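You operate a simulated robot arm through the tools that you are given. There is no shell and no other tool.

You are at the controls of a simulated robot arm. One attempt, no reset.

TASK
At the drip tray, park the spout, stopper the flask and turn it over until its colour is even.
Fine: stand it back in its seat; spill nothing. Set down upright: what you pick out.

Only the result counts: the job must be done as asked and must still hold three seconds after the hand-in. Knocking over, shifting, dropping, spilling or breaking anything else fails it. A push-on lid holds only when it is set on centred and level and pressed home; a screw cap is set on level and turned clockwise until tight.

THE ROBOT
A 7-joint arm with a two-finger parallel gripper, fixed in place. Base frame: the origin is at the foot of the arm, x ahead of it, y to its left, z up. Units: m, rad, N and s.
With the tool pointing down near the work surface it reaches from about 0.2 to 0.74 m from the base axis. Its first joint turns from -2.897 to 2.897 rad. Payload 1.57 kg.
The tool frame sits at the grasp point between the pads (the TCP): z along the fingers, y along the line on which they close. The tips reach 0.03 m beyond it. Largest opening 0.11 m; finger width 0.024, thickness 0.012; the body of the gripper, 0.048 by 0.112 m, starts 0.078 m behind the TCP.
Orientation is that of the tool frame in the base frame, as a unit quaternion [x, y, z, w]. With the fingers straight down and closing along the base's y, the tool's x points along the base's -x, its y along +y and its z along -z.

THE INTERFACE
- The arm moves only by the tool move_arm. Its argument "targets" is a list of rows, each a list of 7 numbers: the closure in counts, from 0 (fully open) to 255 (shut), then the shift along the tool's x, y, z in m, then the turn, a rotation vector about the tool's x, y, z in rad. In form: [[gripper, tx, ty, tz, ax, ay, az], ...]. A call has 1 to 20 rows; each row shifts and turns the commanded pose from where the row before left it, along the tool's axes as they then stand. A row lasts 0.2 s, in which the tool goes at most 0.05 m and 0.15 rad; a call with a longer step from one row to the next is refused whole, and so is a gripper value outside its range. A pose out of reach is approached as far as the arm can. The call stops where the force on the tool passes 70 N (or 10 N more than at its start, if that is more) or the arm is blocked; 0.2 s more then pass. The fingers move at their own pace (about 0.045 m/s each) and stop on an object; they squeeze with about 40 N. The grip force told is the motor's: it shows also when the fingers shut on nothing. Time passes only in rows, and 0.2 s behind the last, so rows that do not move let the fingers close. It gives the time, the measured TCP pose, the force on the tool (base axes), the opening and the grip force at its end, in the units of the frame above (readings bear some noise), with the torque about the TCP (base axes, N m) and any sound that the robot's microphone picked up.
- Cameras (640 x 400 px; columns grow to the right, rows downward): "scene" is fixed at [0.4012, -0.4991, 1.7957]; the picture's right is [0.17, 0.99, 0.00], its down [0.91, -0.15, -0.37] and it looks along [-0.37, 0.06, -0.93] (base axes); focal length 351 px, centre (320, 200). "wrist" rides on the gripper at [0.07, 0.016, -0.141] in the tool frame; the picture's right is [-0.23, 0.97, 0.00], its down [-0.86, -0.20, -0.48] and it looks along [-0.47, -0.11, 0.88] (tool axes); focal length 222 px, centre (320, 200). There is no depth. A picture from a camera that has moved, and an enlarged one, comes with that camera's place and axes in the base frame and with its lens.
- capture(camera): a new picture of that camera. No time passes.
- lift_body(by): slides the trunk up (or, below 0, down) by that many m; the arm rides with it, the base frame stays. It gives what a move gives, with no picture.
- zoom(camera, box): a new picture of the part [left, top, right, bottom] of that camera's present view, enlarged. No time passes.
- close_job(): hands the job in; it is judged then, once.

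Places have to be worked out from the pictures, the camera data and where the tool is seen. Open the gripper and draw the arm clear of the work before you hand the job in, unless the task says otherwise.

The tools are called after "Call:" as a command line: name --pt "numbers of a row" for each row, then --argument value for the rest, lists and objects as JSON in quotes. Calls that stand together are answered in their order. move_arm: Moves the arm, as the interface text tells. Its arguments: {"type":"object","properties":{"targets":{"type":"array","items":{"type":"array","items":{"type":"number"}}}},"required":["targets"]} The other tools are called the same way: lift_body (by) slides the trunk up or down; capture (camera) takes a picture; zoom (camera, box) takes an enlarged picture of a part of a camera's view; close_job () hands the job in.

At the start:

```text
time: 0.0
eef_pos: [0.0678, -0.327, 1.2948]
orientation: [0.0, 1.0, 0.0, -0.001]
ft_force: [0.4, -0.3, -0.4]
torque: [0.04, -0.03, 0.04]
gripper_width: 0.1101
grasp_force: 0.0
trunk travel left (down, up): [-0.525, 0.065]
```

scene: 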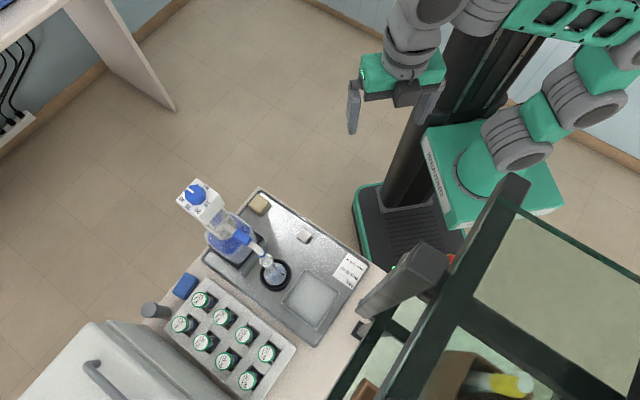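
wrist: 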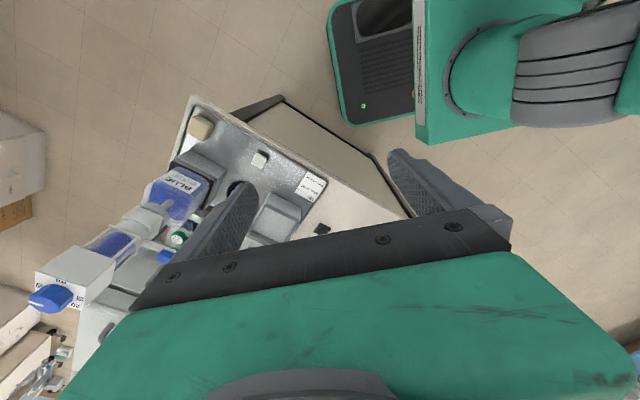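

The scene shows a drip tray with a bottle-top dispenser, whose spout hangs over a flask in a seat, and a rack of capped vials. I'll enlarge both views before moving.

Call:
zoom --camera "scene" --box '[160, 160, 400, 310]'

Call:
zoom --camera "scene" --box '[230, 220, 310, 300]'

Call:
zoom --camera "wrist" --box '[20, 80, 340, 320]'

Call:
zoom --camera "scene" --box '[120, 260, 320, 400]'

```text
2.67 times, centred on (280, 235) of scene
camera zoom: at [0.4012, -0.4991, 1.7957], right [0.17, 0.99, 0.0], down [0.91, -0.15, -0.37], along [-0.37, 0.06, -0.93], focal length 935 px, centre (427, 107)
```

zoom: 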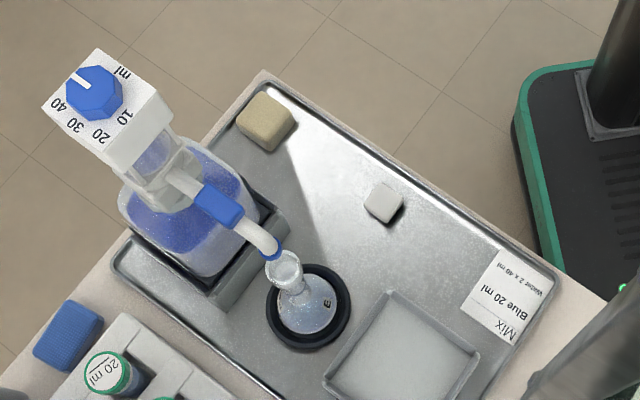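

```text
5.00 times, centred on (270, 260) of scene
camera zoom: at [0.4012, -0.4991, 1.7957], right [0.17, 0.99, 0.0], down [0.91, -0.15, -0.37], along [-0.37, 0.06, -0.93], focal length 1754 px, centre (570, -100)
```

zoom: 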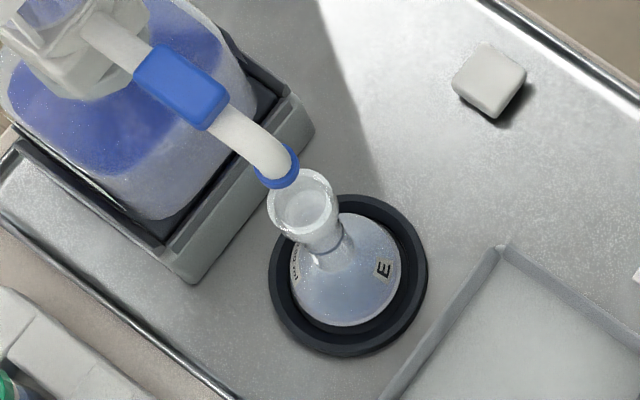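

```text
1.67 times, centred on (180, 200) of wrist
camera zoom: at [-0.0026, -0.3112, 1.4382], right [0.23, 0.97, 0.0], down [0.86, -0.2, 0.48], along [0.47, -0.11, -0.88], focal length 370 px, centre (553, 200)
```

zoom: 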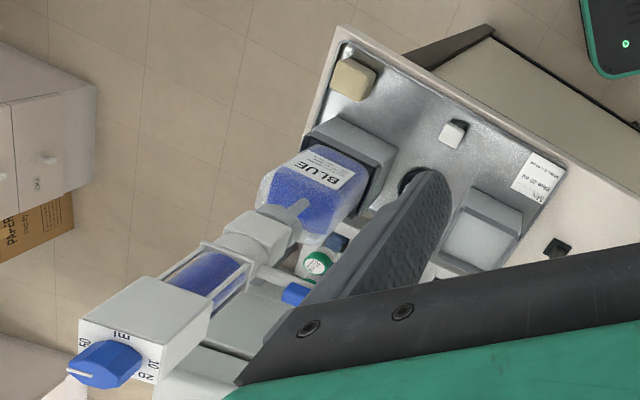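

```text
2.86 times, centred on (220, 330) of scene
camera zoom: at [0.4012, -0.4991, 1.7957], right [0.17, 0.99, 0.0], down [0.91, -0.15, -0.37], along [-0.37, 0.06, -0.93], focal length 1002 px, centre (606, -171)
```

zoom: 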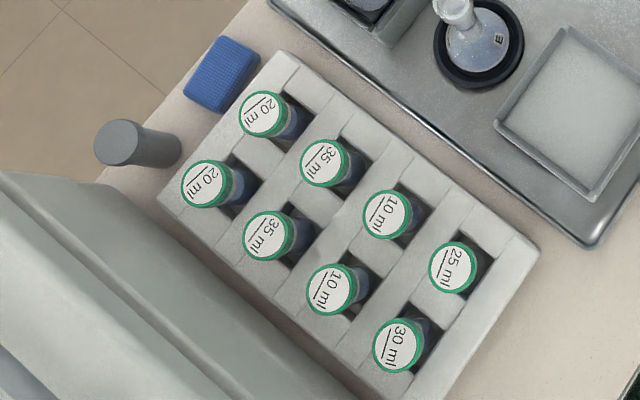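

I'll look closer at the card, the loose items, the dispenser head and the right-hand shelf, because I need to find the stopper.

Call:
zoom --camera "scene" --box '[320, 245, 380, 295]'

Call:
zoom --camera "scene" --box '[280, 215, 330, 255]'

Call:
zoom --camera "scene" --box '[170, 170, 270, 270]'

Call:
zoom --camera "scene" --box '[340, 230, 580, 400]'

Call:
zoom --camera "scene" --box '[130, 260, 230, 330]'

Call:
zoom --camera "scene" --box '[0, 0, 180, 150]'

Call:
zoom --camera "wrist" --box '[0, 280, 120, 400]'

```text
8.00 times, centred on (350, 270) of scene
camera zoom: at [0.4012, -0.4991, 1.7957], right [0.17, 0.99, 0.0], down [0.91, -0.15, -0.37], along [-0.37, 0.06, -0.93], focal length 2806 px, centre (80, -360)
```

zoom: 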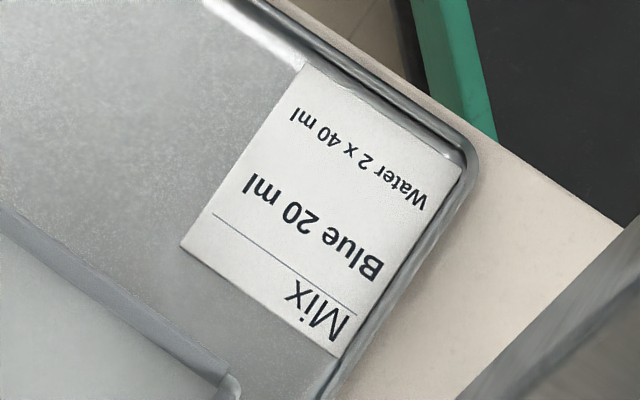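

```text
10.00 times, centred on (305, 235) of scene
camera zoom: at [0.4012, -0.4991, 1.7957], right [0.17, 0.99, 0.0], down [0.91, -0.15, -0.37], along [-0.37, 0.06, -0.93], focal length 3507 px, centre (470, -150)
```

zoom: 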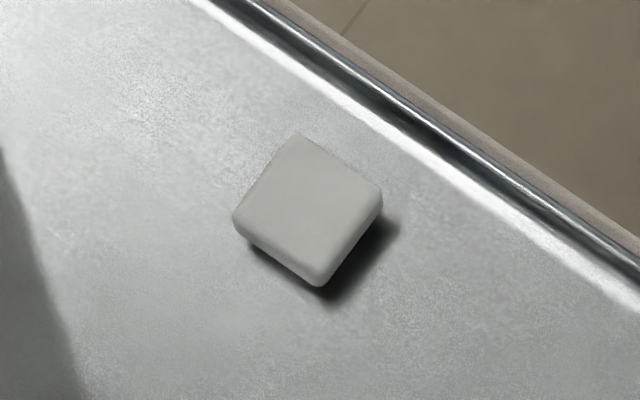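

```text
4.00 times, centred on (220, 220) of scene
camera zoom: at [0.4012, -0.4991, 1.7957], right [0.17, 0.99, 0.0], down [0.91, -0.15, -0.37], along [-0.37, 0.06, -0.93], focal length 1403 px, centre (720, 120)
```

zoom: 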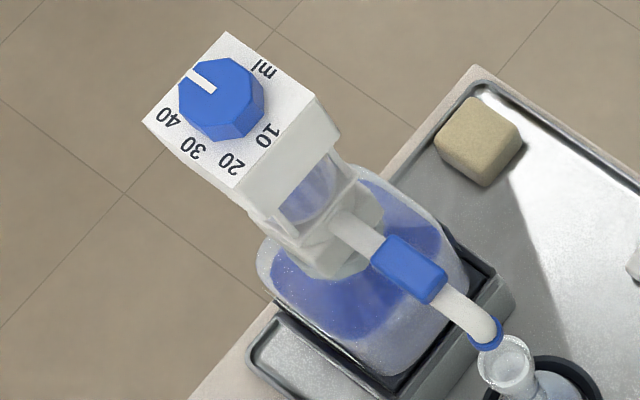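

```text
2.35 times, centred on (460, 315) of scene
camera zoom: at [0.4012, -0.4991, 1.7957], right [0.17, 0.99, 0.0], down [0.91, -0.15, -0.37], along [-0.37, 0.06, -0.93], focal length 825 px, centre (-9, -71)
```

zoom: 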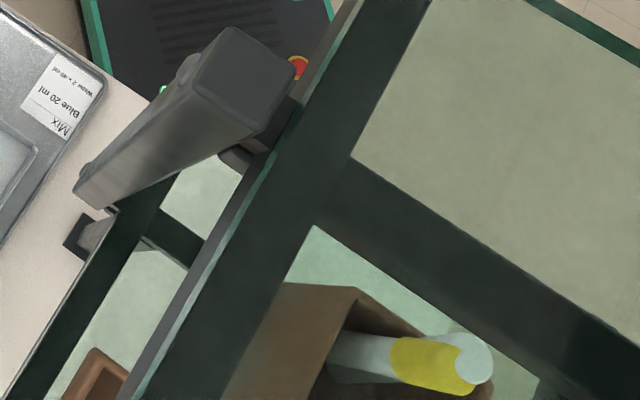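

```text
5.71 times, centred on (180, 295) of scene
camera zoom: at [0.4012, -0.4991, 1.7957], right [0.17, 0.99, 0.0], down [0.91, -0.15, -0.37], along [-0.37, 0.06, -0.93], focal length 2004 px, centre (1120, -343)
```

zoom: 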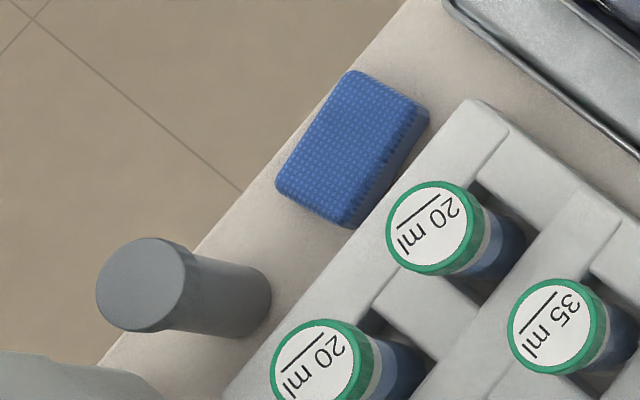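

```text
2.67 times, centred on (90, 75) of scene
camera zoom: at [0.4012, -0.4991, 1.7957], right [0.17, 0.99, 0.0], down [0.91, -0.15, -0.37], along [-0.37, 0.06, -0.93], focal length 935 px, centre (933, 533)
```

zoom: 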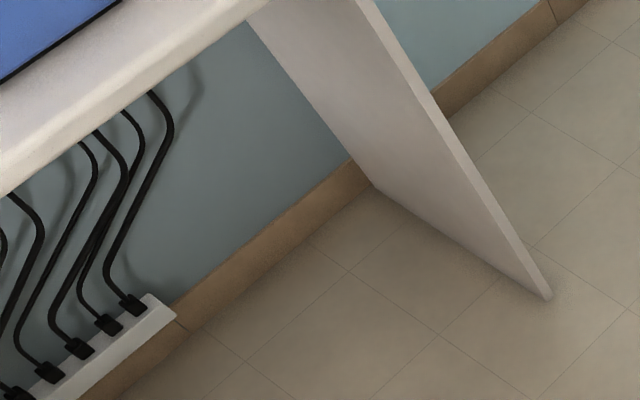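

```text
3.33 times, centred on (60, 340) of wrist
camera zoom: at [-0.0026, -0.3112, 1.4382], right [0.23, 0.97, 0.0], down [0.86, -0.2, 0.48], along [0.47, -0.11, -0.88], focal length 740 px, centre (1187, -267)
```

zoom: 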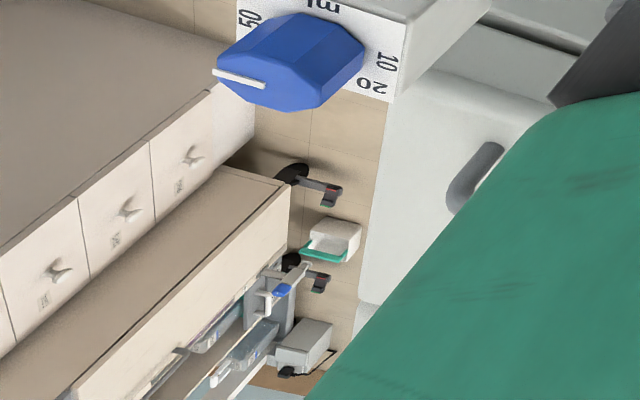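

The white block on the tray works out near (0.137, -0.500, 0.90), the flask seat near (0.226, -0.586) and the flask mouth at z≈1.06. I'll enlarge the wrist view to tell which of the loose objects is the stopper.

Call:
zoom --camera "wrist" --box '[230, 130, 300, 180]'

Call:
zoom --camera "wrist" --box '[180, 95, 230, 145]'

Call:
zoom --camera "wrist" --box '[290, 200, 350, 250]'

Call:
zoom --camera "scene" --box '[240, 185, 280, 225]'

Call:
zoom --camera "scene" --box '[340, 300, 400, 350]'

Call:
zoom --camera "scene" --box '[250, 235, 300, 285]'

```text
8.00 times, centred on (265, 155) of wrist
camera zoom: at [-0.0026, -0.3112, 1.4382], right [0.23, 0.97, 0.0], down [0.86, -0.2, 0.48], along [0.47, -0.11, -0.88], focal length 1777 px, centre (760, 560)
```

zoom: 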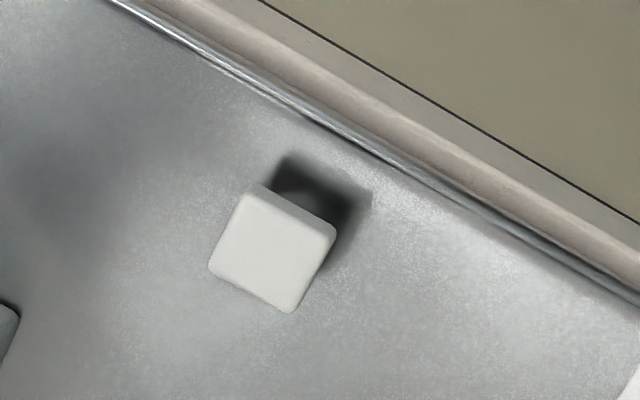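

```text
8.00 times, centred on (205, 120) of wrist
camera zoom: at [-0.0026, -0.3112, 1.4382], right [0.23, 0.97, 0.0], down [0.86, -0.2, 0.48], along [0.47, -0.11, -0.88], focal length 1777 px, centre (1240, 840)
```

zoom: 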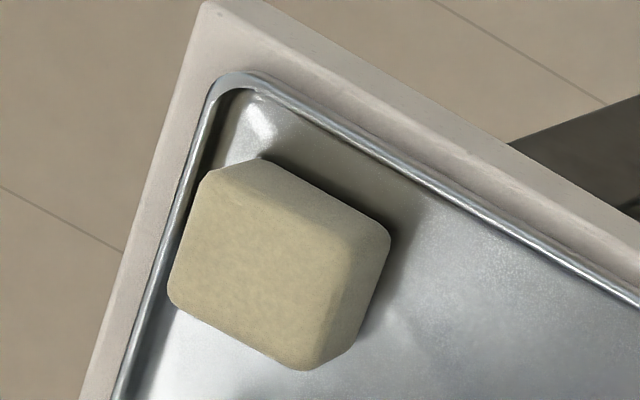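

```text
8.00 times, centred on (320, 225) of wrist
camera zoom: at [-0.0026, -0.3112, 1.4382], right [0.23, 0.97, 0.0], down [0.86, -0.2, 0.48], along [0.47, -0.11, -0.88], focal length 1777 px, centre (320, 0)
```

zoom: 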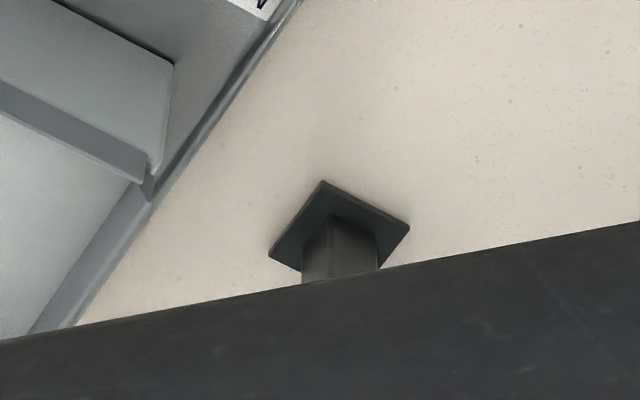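

```text
10.00 times, centred on (260, 205) of scene
camera zoom: at [0.4012, -0.4991, 1.7957], right [0.17, 0.99, 0.0], down [0.91, -0.15, -0.37], along [-0.37, 0.06, -0.93], focal length 3507 px, centre (920, 150)
```

zoom: 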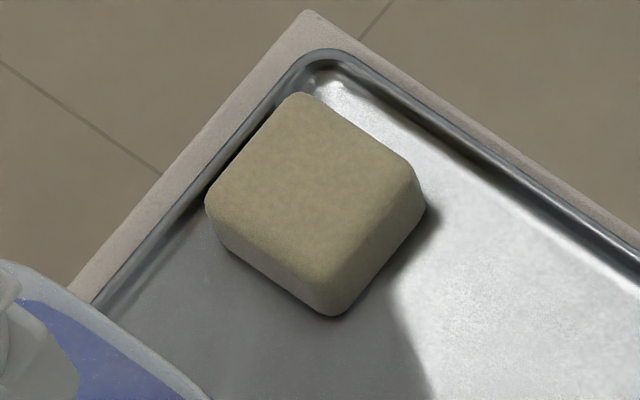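

```text
8.00 times, centred on (370, 325) of scene
camera zoom: at [0.4012, -0.4991, 1.7957], right [0.17, 0.99, 0.0], down [0.91, -0.15, -0.37], along [-0.37, 0.06, -0.93], focal length 2806 px, centre (-80, -800)
```

zoom: 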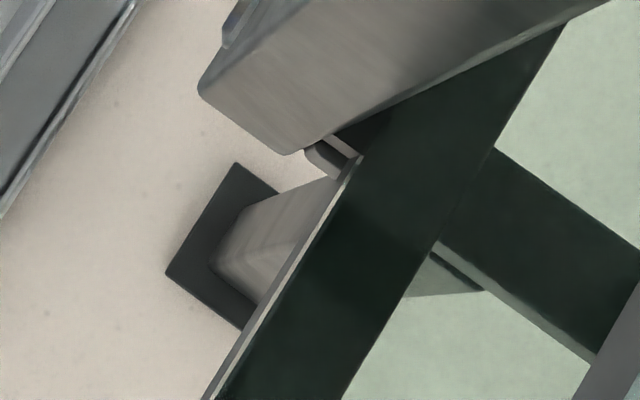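

```text
8.00 times, centred on (275, 260) of scene
camera zoom: at [0.4012, -0.4991, 1.7957], right [0.17, 0.99, 0.0], down [0.91, -0.15, -0.37], along [-0.37, 0.06, -0.93], focal length 2806 px, centre (680, -280)
```

zoom: 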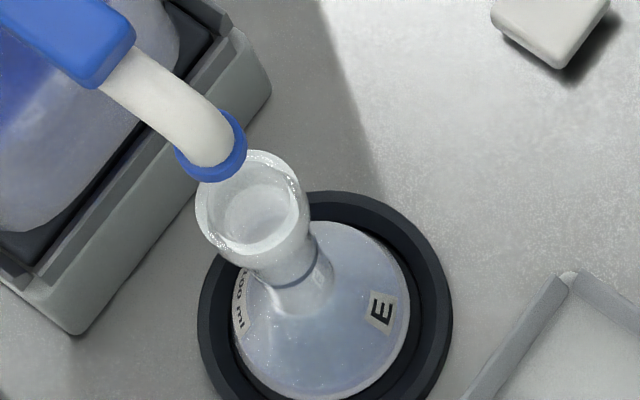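

The white square is a head standing off the tray on a plug, which looks like the stopper. The flask is a 100 ml one marked E, and it sits right by the nozzle. I'll bring the wrist camera closer, staying high and clear of the dispenser (top at about z 1.28).

Call:
move_arm --pt "0 -0.005 -0.02 0 0 0 0" --pt "0 -0.005 -0.02 0 0 0 0" --pt "0 -0.005 -0.02 0 0 0 0" --pt "0 -0.005 -0.02 0 0 0 0" --pt "0 0 0 0 0 0 0"

Call:
capture --camera "wrist"

Call:
capture --camera "scene"

```text
time: 1.2
eef_pos: [0.0883, -0.4074, 1.2963]
orientation: [0.001, 1.0, 0.0, 0.0]
ft_force: [0.3, -0.4, -0.2]
torque: [-0.02, 0.01, -0.02]
gripper_width: 0.1101
grasp_force: 0.1
trunk travel left (down, up): [-0.525, 0.065]
```

```text
taken
camera wrist: at [0.0176, -0.3921, 1.4394], right [0.23, 0.97, 0.0], down [0.86, -0.2, 0.48], along [0.47, -0.11, -0.88], focal length 222 px, centre (320, 200)
```

wrist: 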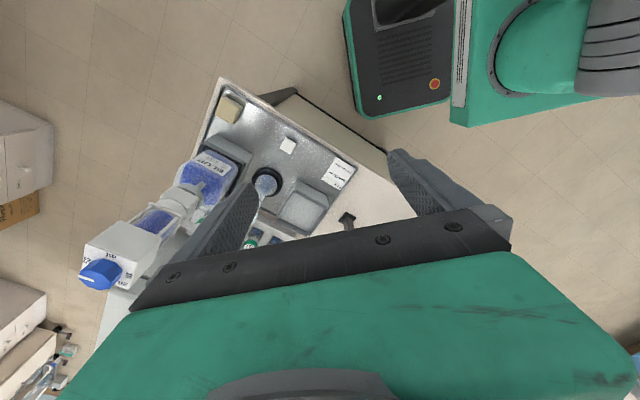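

```text
taken
```

scene: 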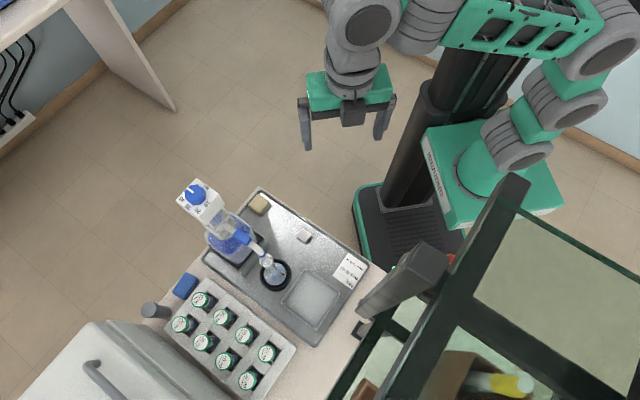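

The view from above is still hidden by a finger. I'll yaw the tool about 90° about its own axis, so that a later pitch-up gives a horizontal approach with the camera on top.

Call:
move_arm --pt "0 0 0 0 0 0 -0.15" --pt "0 0 0 0 0 0 -0.15" --pt "0 0 0 0 0 0 -0.15" --pt "0 0 0 0 0 0 -0.15" --pt "0 0 0 0 0 0 -0.15" --pt "0 0 0 0 0 0 -0.15" --pt "0 0 0 0 0 0 -0.15" --pt "0 0 0 0 0 0 -0.15" --pt "0 0 0 0 0 0 -0.15" --pt "0 0 0 0 0 0 -0.15" --pt "0 0 0 0 0 0 -0.07" --pt "0 0 0 0 0 0 0"

Call:
capture --camera "wrist"

Call:
capture --camera "scene"

```text
time: 3.8
eef_pos: [0.0887, -0.407, 1.2949]
orientation: [-0.697, 0.717, 0.002, -0.002]
ft_force: [0.0, -0.2, 0.3]
torque: [0.0, 0.0, -0.01]
gripper_width: 0.1103
grasp_force: 0.0
trunk travel left (down, up): [-0.525, 0.065]
```

```text
taken
camera wrist: at [0.071, -0.4772, 1.4395], right [-0.97, 0.25, 0.01], down [0.23, 0.85, 0.48], along [0.12, 0.46, -0.88], focal length 222 px, centre (320, 200)
```

wrist: 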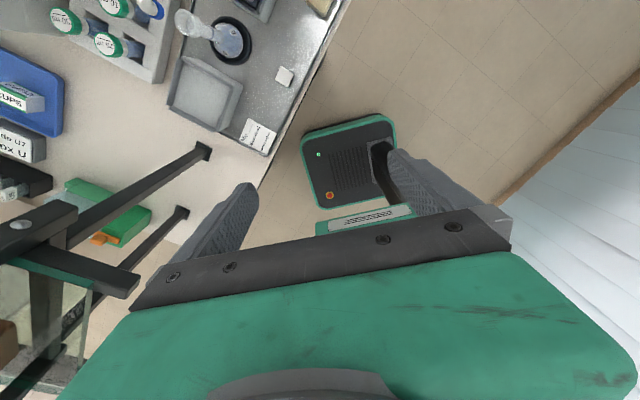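

```text
taken
```

scene: 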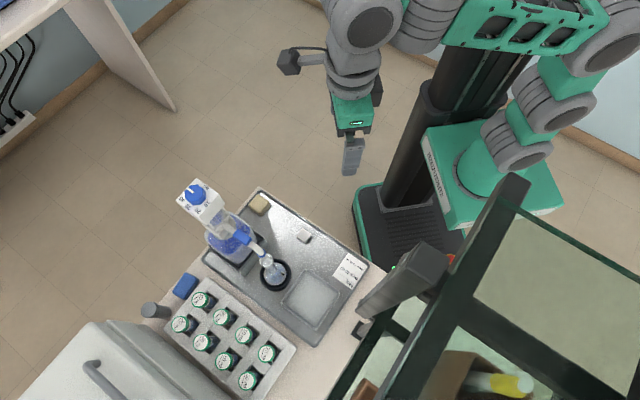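

The yaw works, and tool x now points along -Y. Next I pitch the fingers up toward -Y and shift +x about 0.11 to look at the flask and dispenser obliquely.

Call:
move_arm --pt "0 0 -0.02 0 0 0.14 0" --pt "0 0 -0.02 0 0 0.14 0" --pt "0 0 -0.02 0 0 0.14 0" --pt "0 0 -0.02 0 0 0.14 0" --pt "0 0 -0.02 0 0 0.14 0" --pt "0 0 -0.01 0 0 0.14 0" --pt "0 0 0 0 0 0.14 0" --pt "0 0 0 0 0 0.14 0" --pt "0 0 0 0 0 0.14 0" --pt "0 0 0 0 0 0 0"

Call:
capture --camera "wrist"

Call:
capture --camera "scene"

```text
time: 6.0
eef_pos: [0.0918, -0.3205, 1.5015]
orientation: [0.583, -0.582, 0.4, 0.402]
ft_force: [0.4, 0.1, 0.5]
torque: [0.02, 0.01, 0.01]
gripper_width: 0.1099
grasp_force: 0.0
out of reach, approached as far as the arm can: row 2, 5, 6, 7, 8, 9
trunk travel left (down, up): [-0.525, 0.065]
```

```text
taken
camera wrist: at [0.0754, -0.2141, 1.6189], right [-0.97, 0.08, -0.21], down [0.2, 0.75, -0.63], along [0.1, -0.65, -0.75], focal length 222 px, centre (320, 200)
```

wrist: 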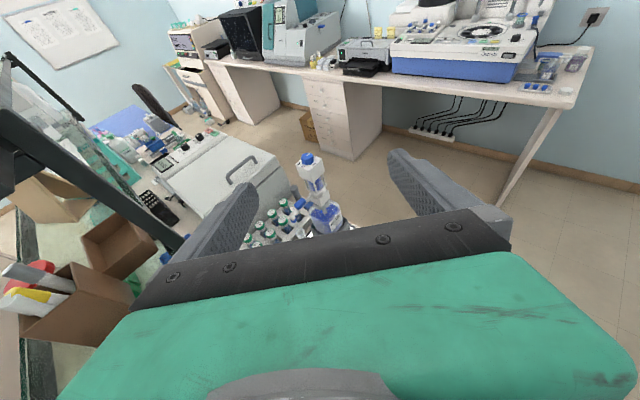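

```text
taken
```

scene: 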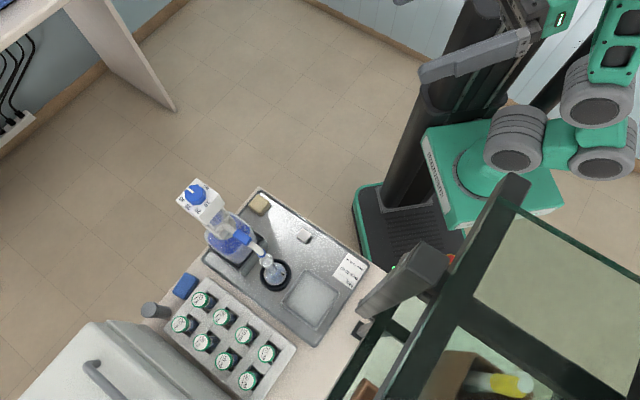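

At this close radius the horizontal posture is out of reach, so the arm drifted up to z 1.50. I'll push out toward -Y, where it should be reachable, and check.

Call:
move_arm --pt "0 0.009 0 0.028 0 0 0" --pt "0 0.009 0 0.028 0 0 0" --pt "0 0.009 0 0.028 0 0 0" --pt "0 0 0 0 0 0 0"

Call:
capture --camera "wrist"

Call:
capture --camera "scene"

```text
time: 7.0
eef_pos: [0.0679, -0.4011, 1.5136]
orientation: [0.585, -0.583, 0.399, 0.398]
ft_force: [0.3, -0.8, 1.0]
torque: [0.03, 0.03, 0.02]
gripper_width: 0.11
grasp_force: 0.0
out of reach, approached as far as the arm can: row 1, 2, 3
trunk travel left (down, up): [-0.525, 0.065]
```

```text
taken
camera wrist: at [0.0514, -0.2949, 1.6322], right [-0.97, 0.08, -0.21], down [0.2, 0.76, -0.62], along [0.11, -0.65, -0.75], focal length 222 px, centre (320, 200)
```

wrist: 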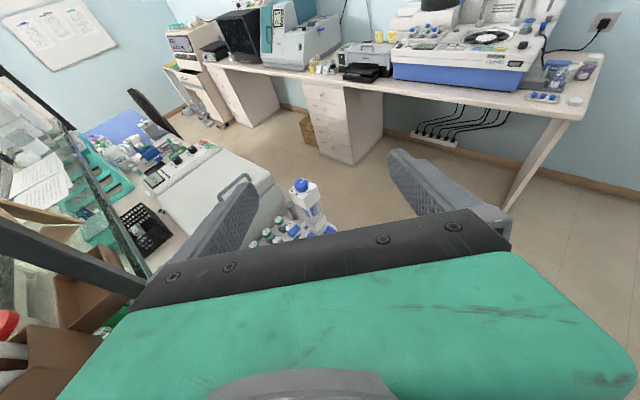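

```text
taken
```

scene: 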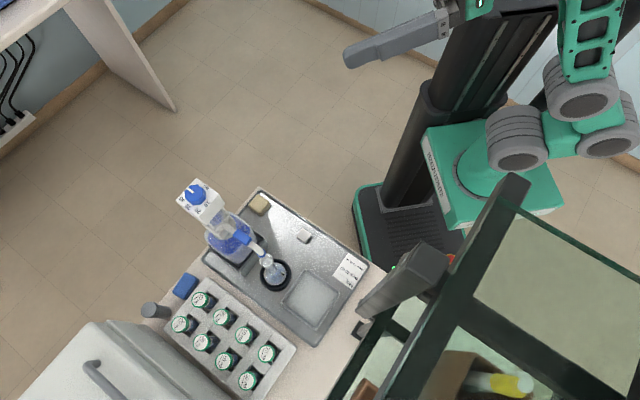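

The command seems to follow the actual pose when clipped. I'll now move outward and down, toward about (0.19, -0.48, 1.31), keeping this tilt.

Call:
move_arm --pt "0 -0.03 -0.024 0.029 0 0 0" --pt "0 -0.03 -0.024 0.029 0 0 0" --pt "0 -0.03 -0.024 0.029 0 0 0" --pt "0 -0.03 -0.024 0.029 0 0 0" --pt "0 -0.03 -0.024 0.029 0 0 0" --pt "0 0 0 0 0 0 0"

Call:
capture --camera "wrist"

Call:
capture --camera "scene"

```text
time: 8.4
eef_pos: [0.0573, -0.407, 1.5052]
orientation: [0.585, -0.583, 0.4, 0.399]
ft_force: [0.6, 0.4, 0.0]
torque: [0.05, -0.03, 0.0]
gripper_width: 0.1101
grasp_force: 0.2
out of reach, approached as far as the arm can: row 1, 2, 3, 4, 5
trunk travel left (down, up): [-0.525, 0.065]
```

```text
taken
camera wrist: at [0.0413, -0.3017, 1.6239], right [-0.97, 0.08, -0.21], down [0.2, 0.76, -0.62], along [0.11, -0.65, -0.75], focal length 222 px, centre (320, 200)
```

wrist: 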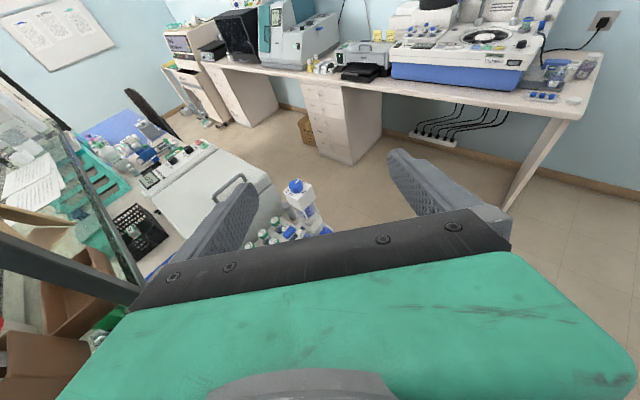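

```text
taken
```

scene: 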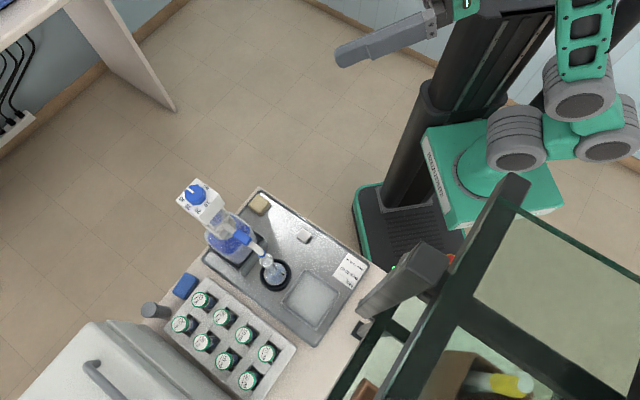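

Level postures are limited by the wrist while the shoulder is this high, so the trunk needs lowering. The arm is clear of the table: its edge runs along y ≈ x - 0.57 and the tool is at (0.06, -0.41). I'll slide it down in two steps.

Call:
lift_body --by -0.15

Call:
lift_body --by -0.15

Call:
capture --camera "wrist"

Call:
capture --camera "scene"

```text
time: 10.2
eef_pos: [0.0571, -0.4064, 1.3551]
orientation: [0.585, -0.582, 0.4, 0.399]
ft_force: [0.2, -0.3, -0.1]
torque: [0.03, -0.01, -0.03]
gripper_width: 0.1099
grasp_force: 0.0
trunk travel left (down, up): [-0.375, 0.215]
```

```text
time: 11.9
eef_pos: [0.058, -0.4069, 1.2057]
orientation: [0.585, -0.583, 0.399, 0.399]
ft_force: [0.4, 0.2, -0.2]
torque: [-0.01, 0.01, -0.01]
gripper_width: 0.1103
grasp_force: 0.1
trunk travel left (down, up): [-0.225, 0.365]
```

```text
taken
camera wrist: at [0.0414, -0.3016, 1.324], right [-0.97, 0.08, -0.21], down [0.2, 0.76, -0.62], along [0.11, -0.65, -0.75], focal length 222 px, centre (320, 200)
```

wrist: 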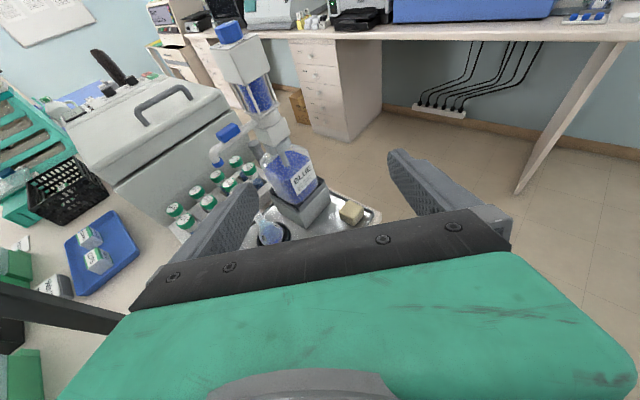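

```text
taken
```

scene: 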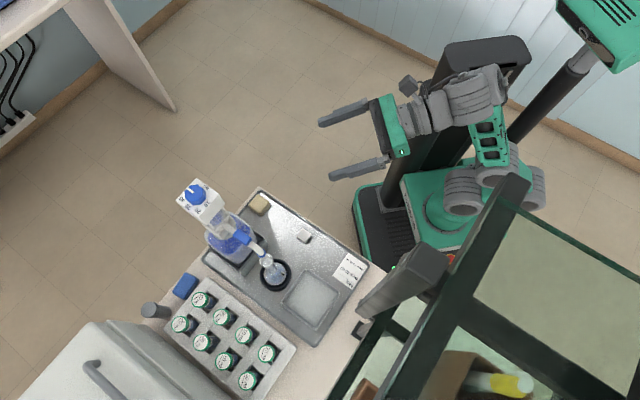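

Now I have a good oblique view. I'll enlarge the flask, spout and dispenser.

Call:
zoom --camera "wrist" --box '[190, 100, 350, 250]'

Call:
zoom --camera "wrist" --box '[240, 200, 300, 250]'

Call:
zoom --camera "wrist" --box '[195, 10, 315, 190]'

```text
2.67 times, centred on (270, 175) of wrist
camera zoom: at [0.0414, -0.3016, 1.324], right [-0.97, 0.08, -0.21], down [0.2, 0.76, -0.62], along [0.11, -0.65, -0.75], focal length 592 px, centre (453, 267)
```

zoom: 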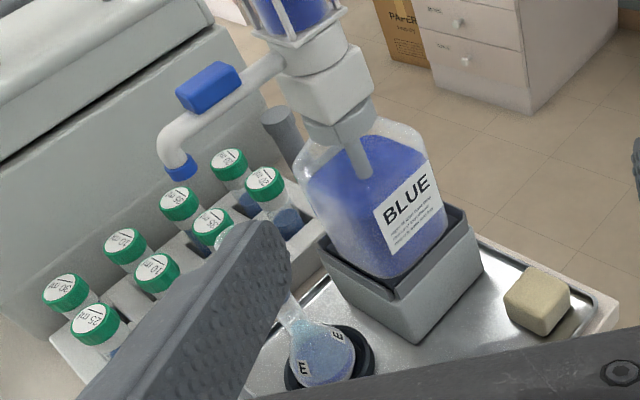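

```text
8.00 times, centred on (270, 225) of wrist
camera zoom: at [0.0414, -0.3016, 1.324], right [-0.97, 0.08, -0.21], down [0.2, 0.76, -0.62], along [0.11, -0.65, -0.75], focal length 1777 px, centre (720, 0)
```

zoom: 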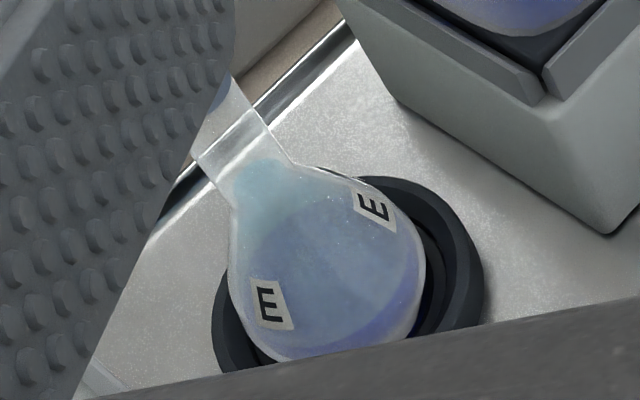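

```text
2.22 times, centred on (255, 100) of wrist
camera zoom: at [0.0414, -0.3016, 1.324], right [-0.97, 0.08, -0.21], down [0.2, 0.76, -0.62], along [0.11, -0.65, -0.75], focal length 494 px, centre (464, 422)
```

zoom: 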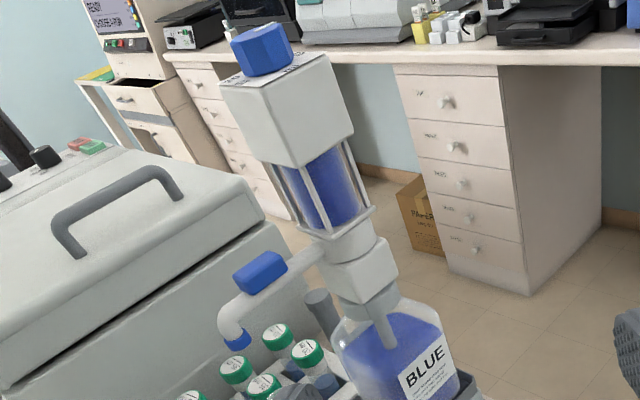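

The flask is filled, with dark blue at the bottom and clear liquid above, so only the mixing remains. A grey piece sticks out from the dispenser neck that could be the parking place; I'll zoom on it and on the spout.

Call:
zoom --camera "wrist" --box '[265, 120, 315, 170]'

Call:
zoom --camera "wrist" --box '[220, 105, 290, 175]'

Call:
zoom --camera "scene" --box '[200, 205, 280, 285]'

```text
8.00 times, centred on (290, 145) of wrist
camera zoom: at [0.0414, -0.3016, 1.324], right [-0.97, 0.08, -0.21], down [0.2, 0.76, -0.62], along [0.11, -0.65, -0.75], focal length 1777 px, centre (560, 640)
```

zoom: 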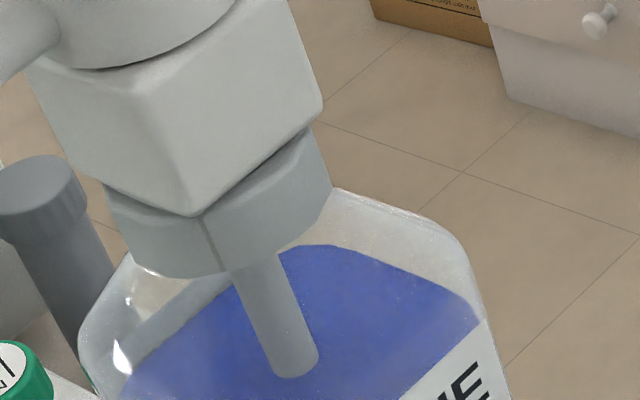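

```text
5.71 times, centred on (255, 140) of wrist
camera zoom: at [0.0414, -0.3016, 1.324], right [-0.97, 0.08, -0.21], down [0.2, 0.76, -0.62], along [0.11, -0.65, -0.75], focal length 1269 px, centre (691, 543)
```

zoom: 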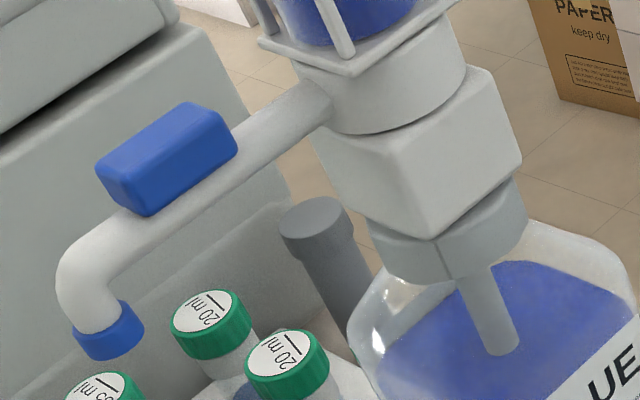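

```text
5.00 times, centred on (240, 245) of scene
camera zoom: at [0.4012, -0.4991, 1.7957], right [0.17, 0.99, 0.0], down [0.91, -0.15, -0.37], along [-0.37, 0.06, -0.93], focal length 1754 px, centre (720, -25)
```

zoom: 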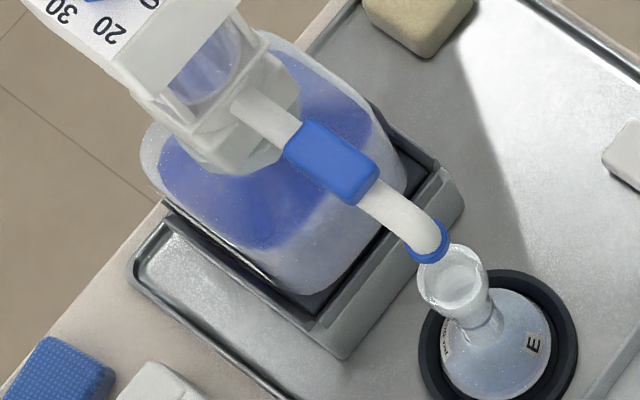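

Geometry so far: dispenser axis (0.146, -0.664), nozzle tip (0.227, -0.588, 1.128) directly over the flask, blue handle (0.196, -0.617, 1.165). The stopper head is about 28 mm square and aligned at 45°. I'll return the tool to pointing down, then yaw it so tool x points at +45°, which leaves the fingers closing across the spout.

Call:
move_arm --pt "0 0 0 0 0 -0.15 0" --pt "0 0 0 0 0 -0.15 0" --pt "0 0 0 0 0 -0.15 0" --pt "0 0 0 0 0 -0.15 0" --pt "0 0 0 0 0 -0.15 0" --pt "0 0 0 0 0 -0.15 0" --pt "0 0 0 0 0 -0.15 0" --pt "0 0 0 0 0 -0.15 0" --pt "0 0 0 0 0 -0.006 0"

Call:
move_arm --pt "0 0 0 0 0 0 -0.14" --pt "0 0 0 0 0 0 -0.14" --pt "0 0 0 0 0 0 -0.14" --pt "0 0 0 0 0 0 -0.14" --pt "0 0 0 0 0 0 -0.14" --pt "0 0 0 0 0 0 -0.14" --pt "0 0 0 0 0 0 -0.14" --pt "0 0 0 0 0 0 -0.14" --pt "0 0 0 0 0 0 -0.14" --pt "0 0 0 0 0 0 -0.14" --pt "0 0 0 0 0 0 -0.14" --pt "0 0 0 0 0 0 -0.14" --pt "0 0 0 0 0 0 -0.14" --pt "0 0 0 0 0 0 -0.14" --pt "0 0 0 0 0 0 -0.14" --pt "0 0 0 0 0 0 -0.14" --pt "0 0 0 0 0 0 -0.116" --pt "0 0 0 0 0 0 0"

Call:
capture --camera "wrist"

Call:
capture --camera "scene"

```text
time: 13.9
eef_pos: [0.06, -0.4092, 1.1809]
orientation: [-0.657, 0.657, -0.259, -0.262]
ft_force: [-0.3, 0.0, 0.8]
torque: [0.0, -0.03, -0.03]
gripper_width: 0.1098
grasp_force: 0.1
out of reach, approached as far as the arm can: row 3, 4, 5, 6, 7, 8
trunk travel left (down, up): [-0.225, 0.365]
```

```text
time: 16.8
eef_pos: [0.2717, -0.3914, 1.1478]
orientation: [0.936, 0.064, -0.049, 0.342]
ft_force: [-32.1, -12.6, -4.2]
torque: [1.44, -3.65, 1.02]
gripper_width: 0.1098
grasp_force: 0.0
out of reach, approached as far as the arm can: row 8, 9, 10, 11, 12, 13, 14
trunk travel left (down, up): [-0.225, 0.365]
stopped in row 14: the force on the tool passed its limit at 161 N (the readings are from after the stop); the commanded pose is now the measured one
```

```text
taken
camera wrist: at [0.3488, -0.3066, 1.2591], right [-0.07, -0.76, 0.65], down [-0.85, 0.39, 0.35], along [-0.52, -0.53, -0.67], focal length 222 px, centre (320, 200)
```

wrist: 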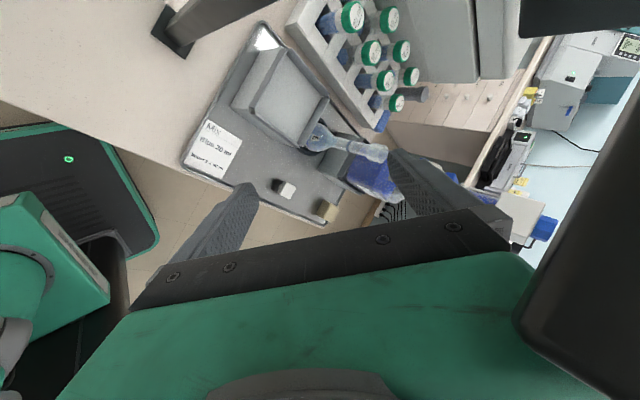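

```text
taken
```

scene: 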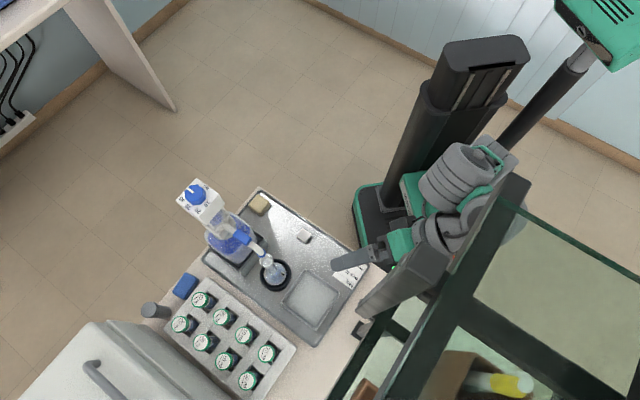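

The out-of-reach drift swung the hand against the shelf upright at the right. I'll back straight off toward -x in small steps, with the gripper unchanged, and from now on check each call before the next.

Call:
move_arm --pt "0 -0.02 0 0 0 0 0" --pt "0 -0.03 0 0 0 0 0" --pt "0 -0.03 0 0 0 0 0" --pt "0 -0.03 0 0 0 0 0" --pt "0 0 0 0 0 0 0"

Call:
capture --camera "scene"

```text
time: 18.0
eef_pos: [0.2463, -0.3585, 1.1594]
orientation: [0.936, 0.064, -0.05, 0.343]
ft_force: [-0.3, 0.4, -0.2]
torque: [-0.03, -0.01, 0.0]
gripper_width: 0.1099
grasp_force: 0.0
out of reach, approached as far as the arm can: row 1, 2, 3, 4
trunk travel left (down, up): [-0.225, 0.365]
```

```text
taken
```

scene: 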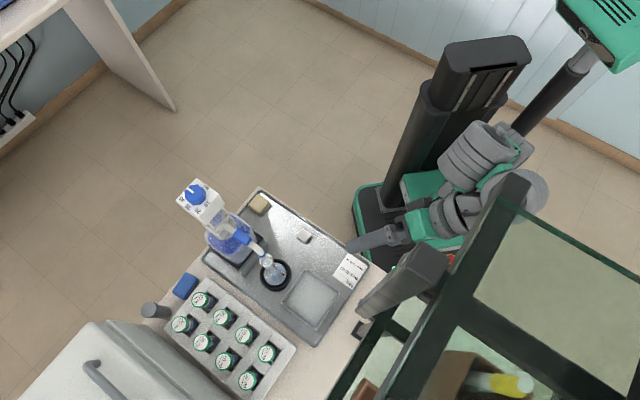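

Contact is released but the arm is against a joint limit in this posture. I'll unwind the yaw in the opposite direction, a few rows at a time.

Call:
move_arm --pt "0 0 0 0 0 0 0.12" --pt "0 0 0 0 0 0 0.12" --pt "0 0 0 0 0 0 0.12" --pt "0 0 0 0 0 0 0.12" --pt "0 0 0 0 0 0 0"

Call:
capture --camera "scene"

```text
time: 19.2
eef_pos: [0.2477, -0.3597, 1.16]
orientation: [0.925, -0.157, 0.035, 0.345]
ft_force: [-0.5, 0.2, -1.0]
torque: [-0.03, 0.04, -0.01]
gripper_width: 0.11
grasp_force: 0.0
trunk travel left (down, up): [-0.225, 0.365]
```

```text
taken
```

scene: 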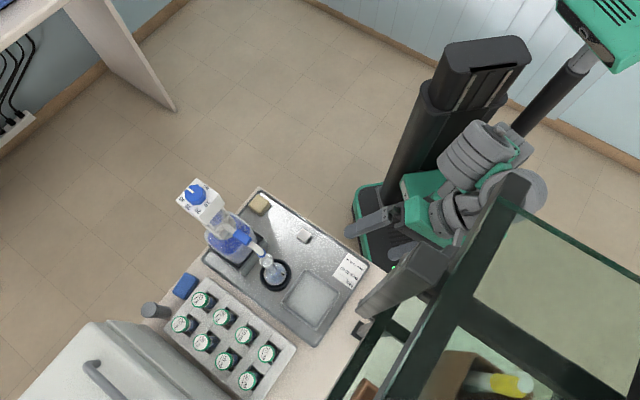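

The unwind works with no contact. I'll move the hand back toward -x, away from the shelf.

Call:
move_arm --pt "0 -0.024 0.0225 -0.003 0 0 0" --pt "0 -0.024 0.0225 -0.003 0 0 0" --pt "0 -0.024 0.0225 -0.003 0 0 0" --pt "0 -0.024 0.0225 -0.003 0 0 0" --pt "0 0 0 0 0 0 0"

Call:
capture --camera "scene"

```text
time: 20.4
eef_pos: [0.1496, -0.3858, 1.1862]
orientation: [0.925, -0.157, 0.034, 0.345]
ft_force: [-0.2, -0.2, -0.7]
torque: [0.04, -0.01, 0.0]
gripper_width: 0.1099
grasp_force: 0.0
out of reach, approached as far as the arm can: row 3, 4
trunk travel left (down, up): [-0.225, 0.365]
```

```text
taken
```

scene: 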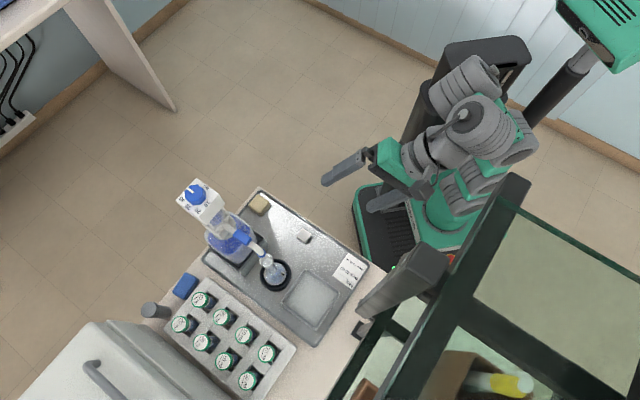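

That is clear of the shelf. I'll unwind further about the tool axis, since rotation in this sense frees the joint.

Call:
move_arm --pt "0 0 0 0 0 0 0.14" --pt "0 0 0 0 0 0 0.14" --pt "0 0 0 0 0 0 0.14" --pt "0 0 0 0 0 0 0.14" --pt "0 0 0 0 0 0 0.14" --pt "0 0 0 0 0 0 0.14" --pt "0 0 0 0 0 0 0.14" --pt "0 0 0 0 0 0 0"

Call:
capture --camera "scene"

```text
time: 22.2
eef_pos: [0.1486, -0.3848, 1.1875]
orientation: [0.742, -0.574, 0.193, 0.288]
ft_force: [-0.1, 0.7, -0.1]
torque: [0.02, 0.0, 0.0]
gripper_width: 0.1098
grasp_force: 0.1
trunk travel left (down, up): [-0.225, 0.365]
```

```text
taken
```

scene: 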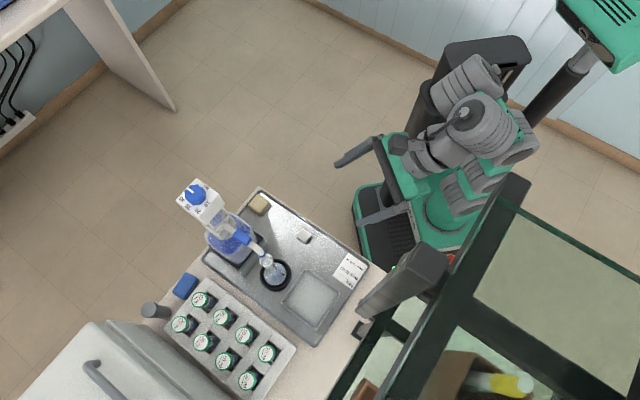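

Next I'll lower the TCP about 0.1 m (still just off the table edge) so that pointing straight down is well within reach, then tip the tool down.

Call:
move_arm --pt "0 -0.025 0.009 0.026 0 0 0" --pt "0 -0.025 0.009 0.026 0 0 0" --pt "0 -0.025 0.009 0.026 0 0 0" --pt "0 0 0 0 0.0373 -0.112 0" --pt "0 0 0 0 0.0373 -0.112 0" --pt "0 0 0 0 0.0373 -0.112 0" --pt "0 0 0 0 0.0373 -0.112 0" --pt "0 0 0 0 0.0373 -0.112 0" --pt "0 0 0 0 0.0373 -0.112 0" --pt "0 0 0 0 0 0 0"

Call:
capture --camera "scene"

```text
time: 24.4
eef_pos: [0.1009, -0.3866, 1.0589]
orientation: [0.785, -0.608, 0.063, 0.101]
ft_force: [-0.2, -0.6, -0.1]
torque: [-0.03, -0.01, -0.04]
gripper_width: 0.11
grasp_force: 0.1
out of reach, approached as far as the arm can: row 7, 8, 9
trunk travel left (down, up): [-0.225, 0.365]
```

```text
taken
```

scene: 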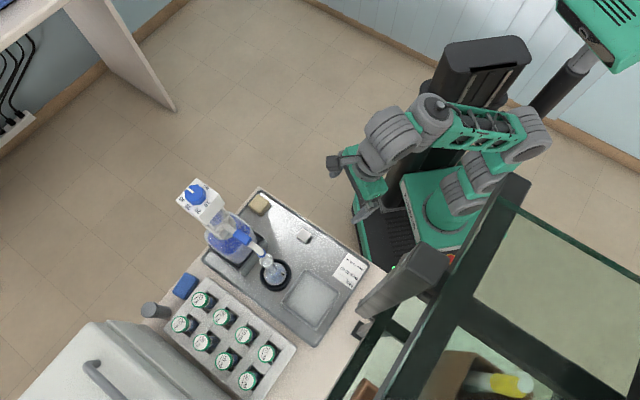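

Only about 14° of tilt is left. I'll continue the unwind in yaw toward the start heading and then retry the remaining tilt.

Call:
move_arm --pt "0 0 0 0 0 0 0.14" --pt "0 0 0 0 0 0 0.14" --pt "0 0 0 0 0 0 0.14" --pt "0 0 0 0 0 0 0.14" --pt "0 0 0 0 0 0 0.14" --pt "0 0 0 0 0 0 0"

Call:
capture --camera "scene"

```text
time: 25.8
eef_pos: [0.101, -0.386, 1.0587]
orientation: [-0.529, 0.841, -0.094, -0.073]
ft_force: [-0.1, -0.2, 0.5]
torque: [0.0, 0.04, 0.05]
gripper_width: 0.1098
grasp_force: 0.1
trunk travel left (down, up): [-0.225, 0.365]
```

```text
taken
```

scene: 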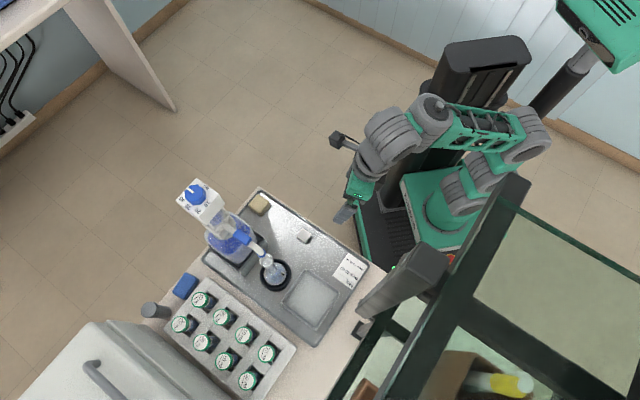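

I'll try the remaining 0.24 rad of tilt now.

Call:
move_arm --pt "0 0 0 0 -0.0273 -0.075 0" --pt "0 0 0 0 -0.0273 -0.075 0" --pt "0 0 0 0 -0.0273 -0.075 0" --pt "0 0 0 0 0 0 0"

```text
time: 26.8
eef_pos: [0.1006, -0.386, 1.0589]
orientation: [-0.533, 0.846, 0.001, 0.001]
ft_force: [0.2, 0.5, -0.1]
torque: [-0.04, 0.0, 0.0]
gripper_width: 0.1098
grasp_force: 0.2
trunk travel left (down, up): [-0.225, 0.365]
```

The tool now points straight down with tool x at about 244°. Rotating positive is the free sense, so I'll turn +1.91 rad to put tool x at 135° (fingers closing along the tray axis through the dispenser and flask).

Call:
move_arm --pt "0 0 0 0 0 0 0.1365" --pt "0 0 0 0 0 0 0.1365" --pt "0 0 0 0 0 0 0.1365" --pt "0 0 0 0 0 0 0.1365" --pt "0 0 0 0 0 0 0.1365" --pt "0 0 0 0 0 0 0.1365" --pt "0 0 0 0 0 0 0.1365" --pt "0 0 0 0 0 0 0.1365" --pt "0 0 0 0 0 0 0.1365" --pt "0 0 0 0 0 0 0.1365" --pt "0 0 0 0 0 0 0.1365" --pt "0 0 0 0 0 0 0.1365" --pt "0 0 0 0 0 0 0.1365" --pt "0 0 0 0 0 0 0.1365" --pt "0 0 0 0 0 0 0"

Call:
capture --camera "wrist"

Call:
capture --camera "scene"

```text
time: 30.0
eef_pos: [0.1001, -0.3867, 1.0584]
orientation: [0.385, 0.923, 0.001, 0.0]
ft_force: [0.0, -0.9, -0.4]
torque: [-0.02, 0.01, -0.01]
gripper_width: 0.1099
grasp_force: 0.1
trunk travel left (down, up): [-0.225, 0.365]
```

```text
taken
camera wrist: at [0.0625, -0.3264, 1.2022], right [0.85, 0.53, 0.0], down [0.46, -0.75, 0.48], along [0.25, -0.41, -0.88], focal length 222 px, centre (320, 200)
```

wrist: 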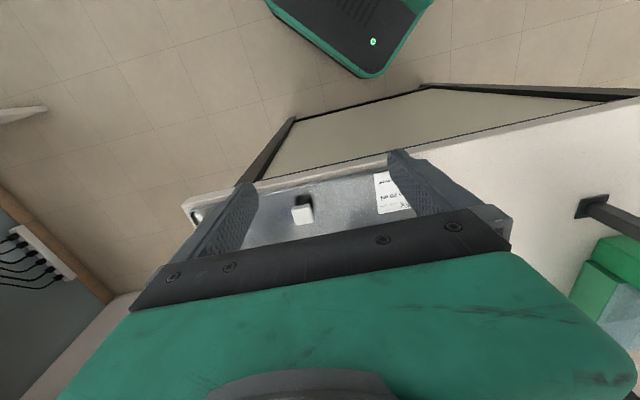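

```text
taken
```

scene: 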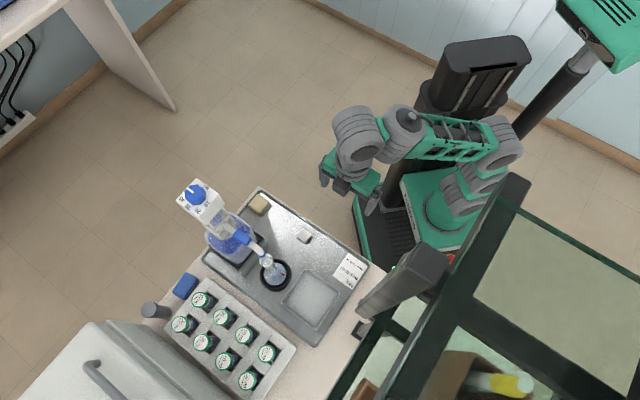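

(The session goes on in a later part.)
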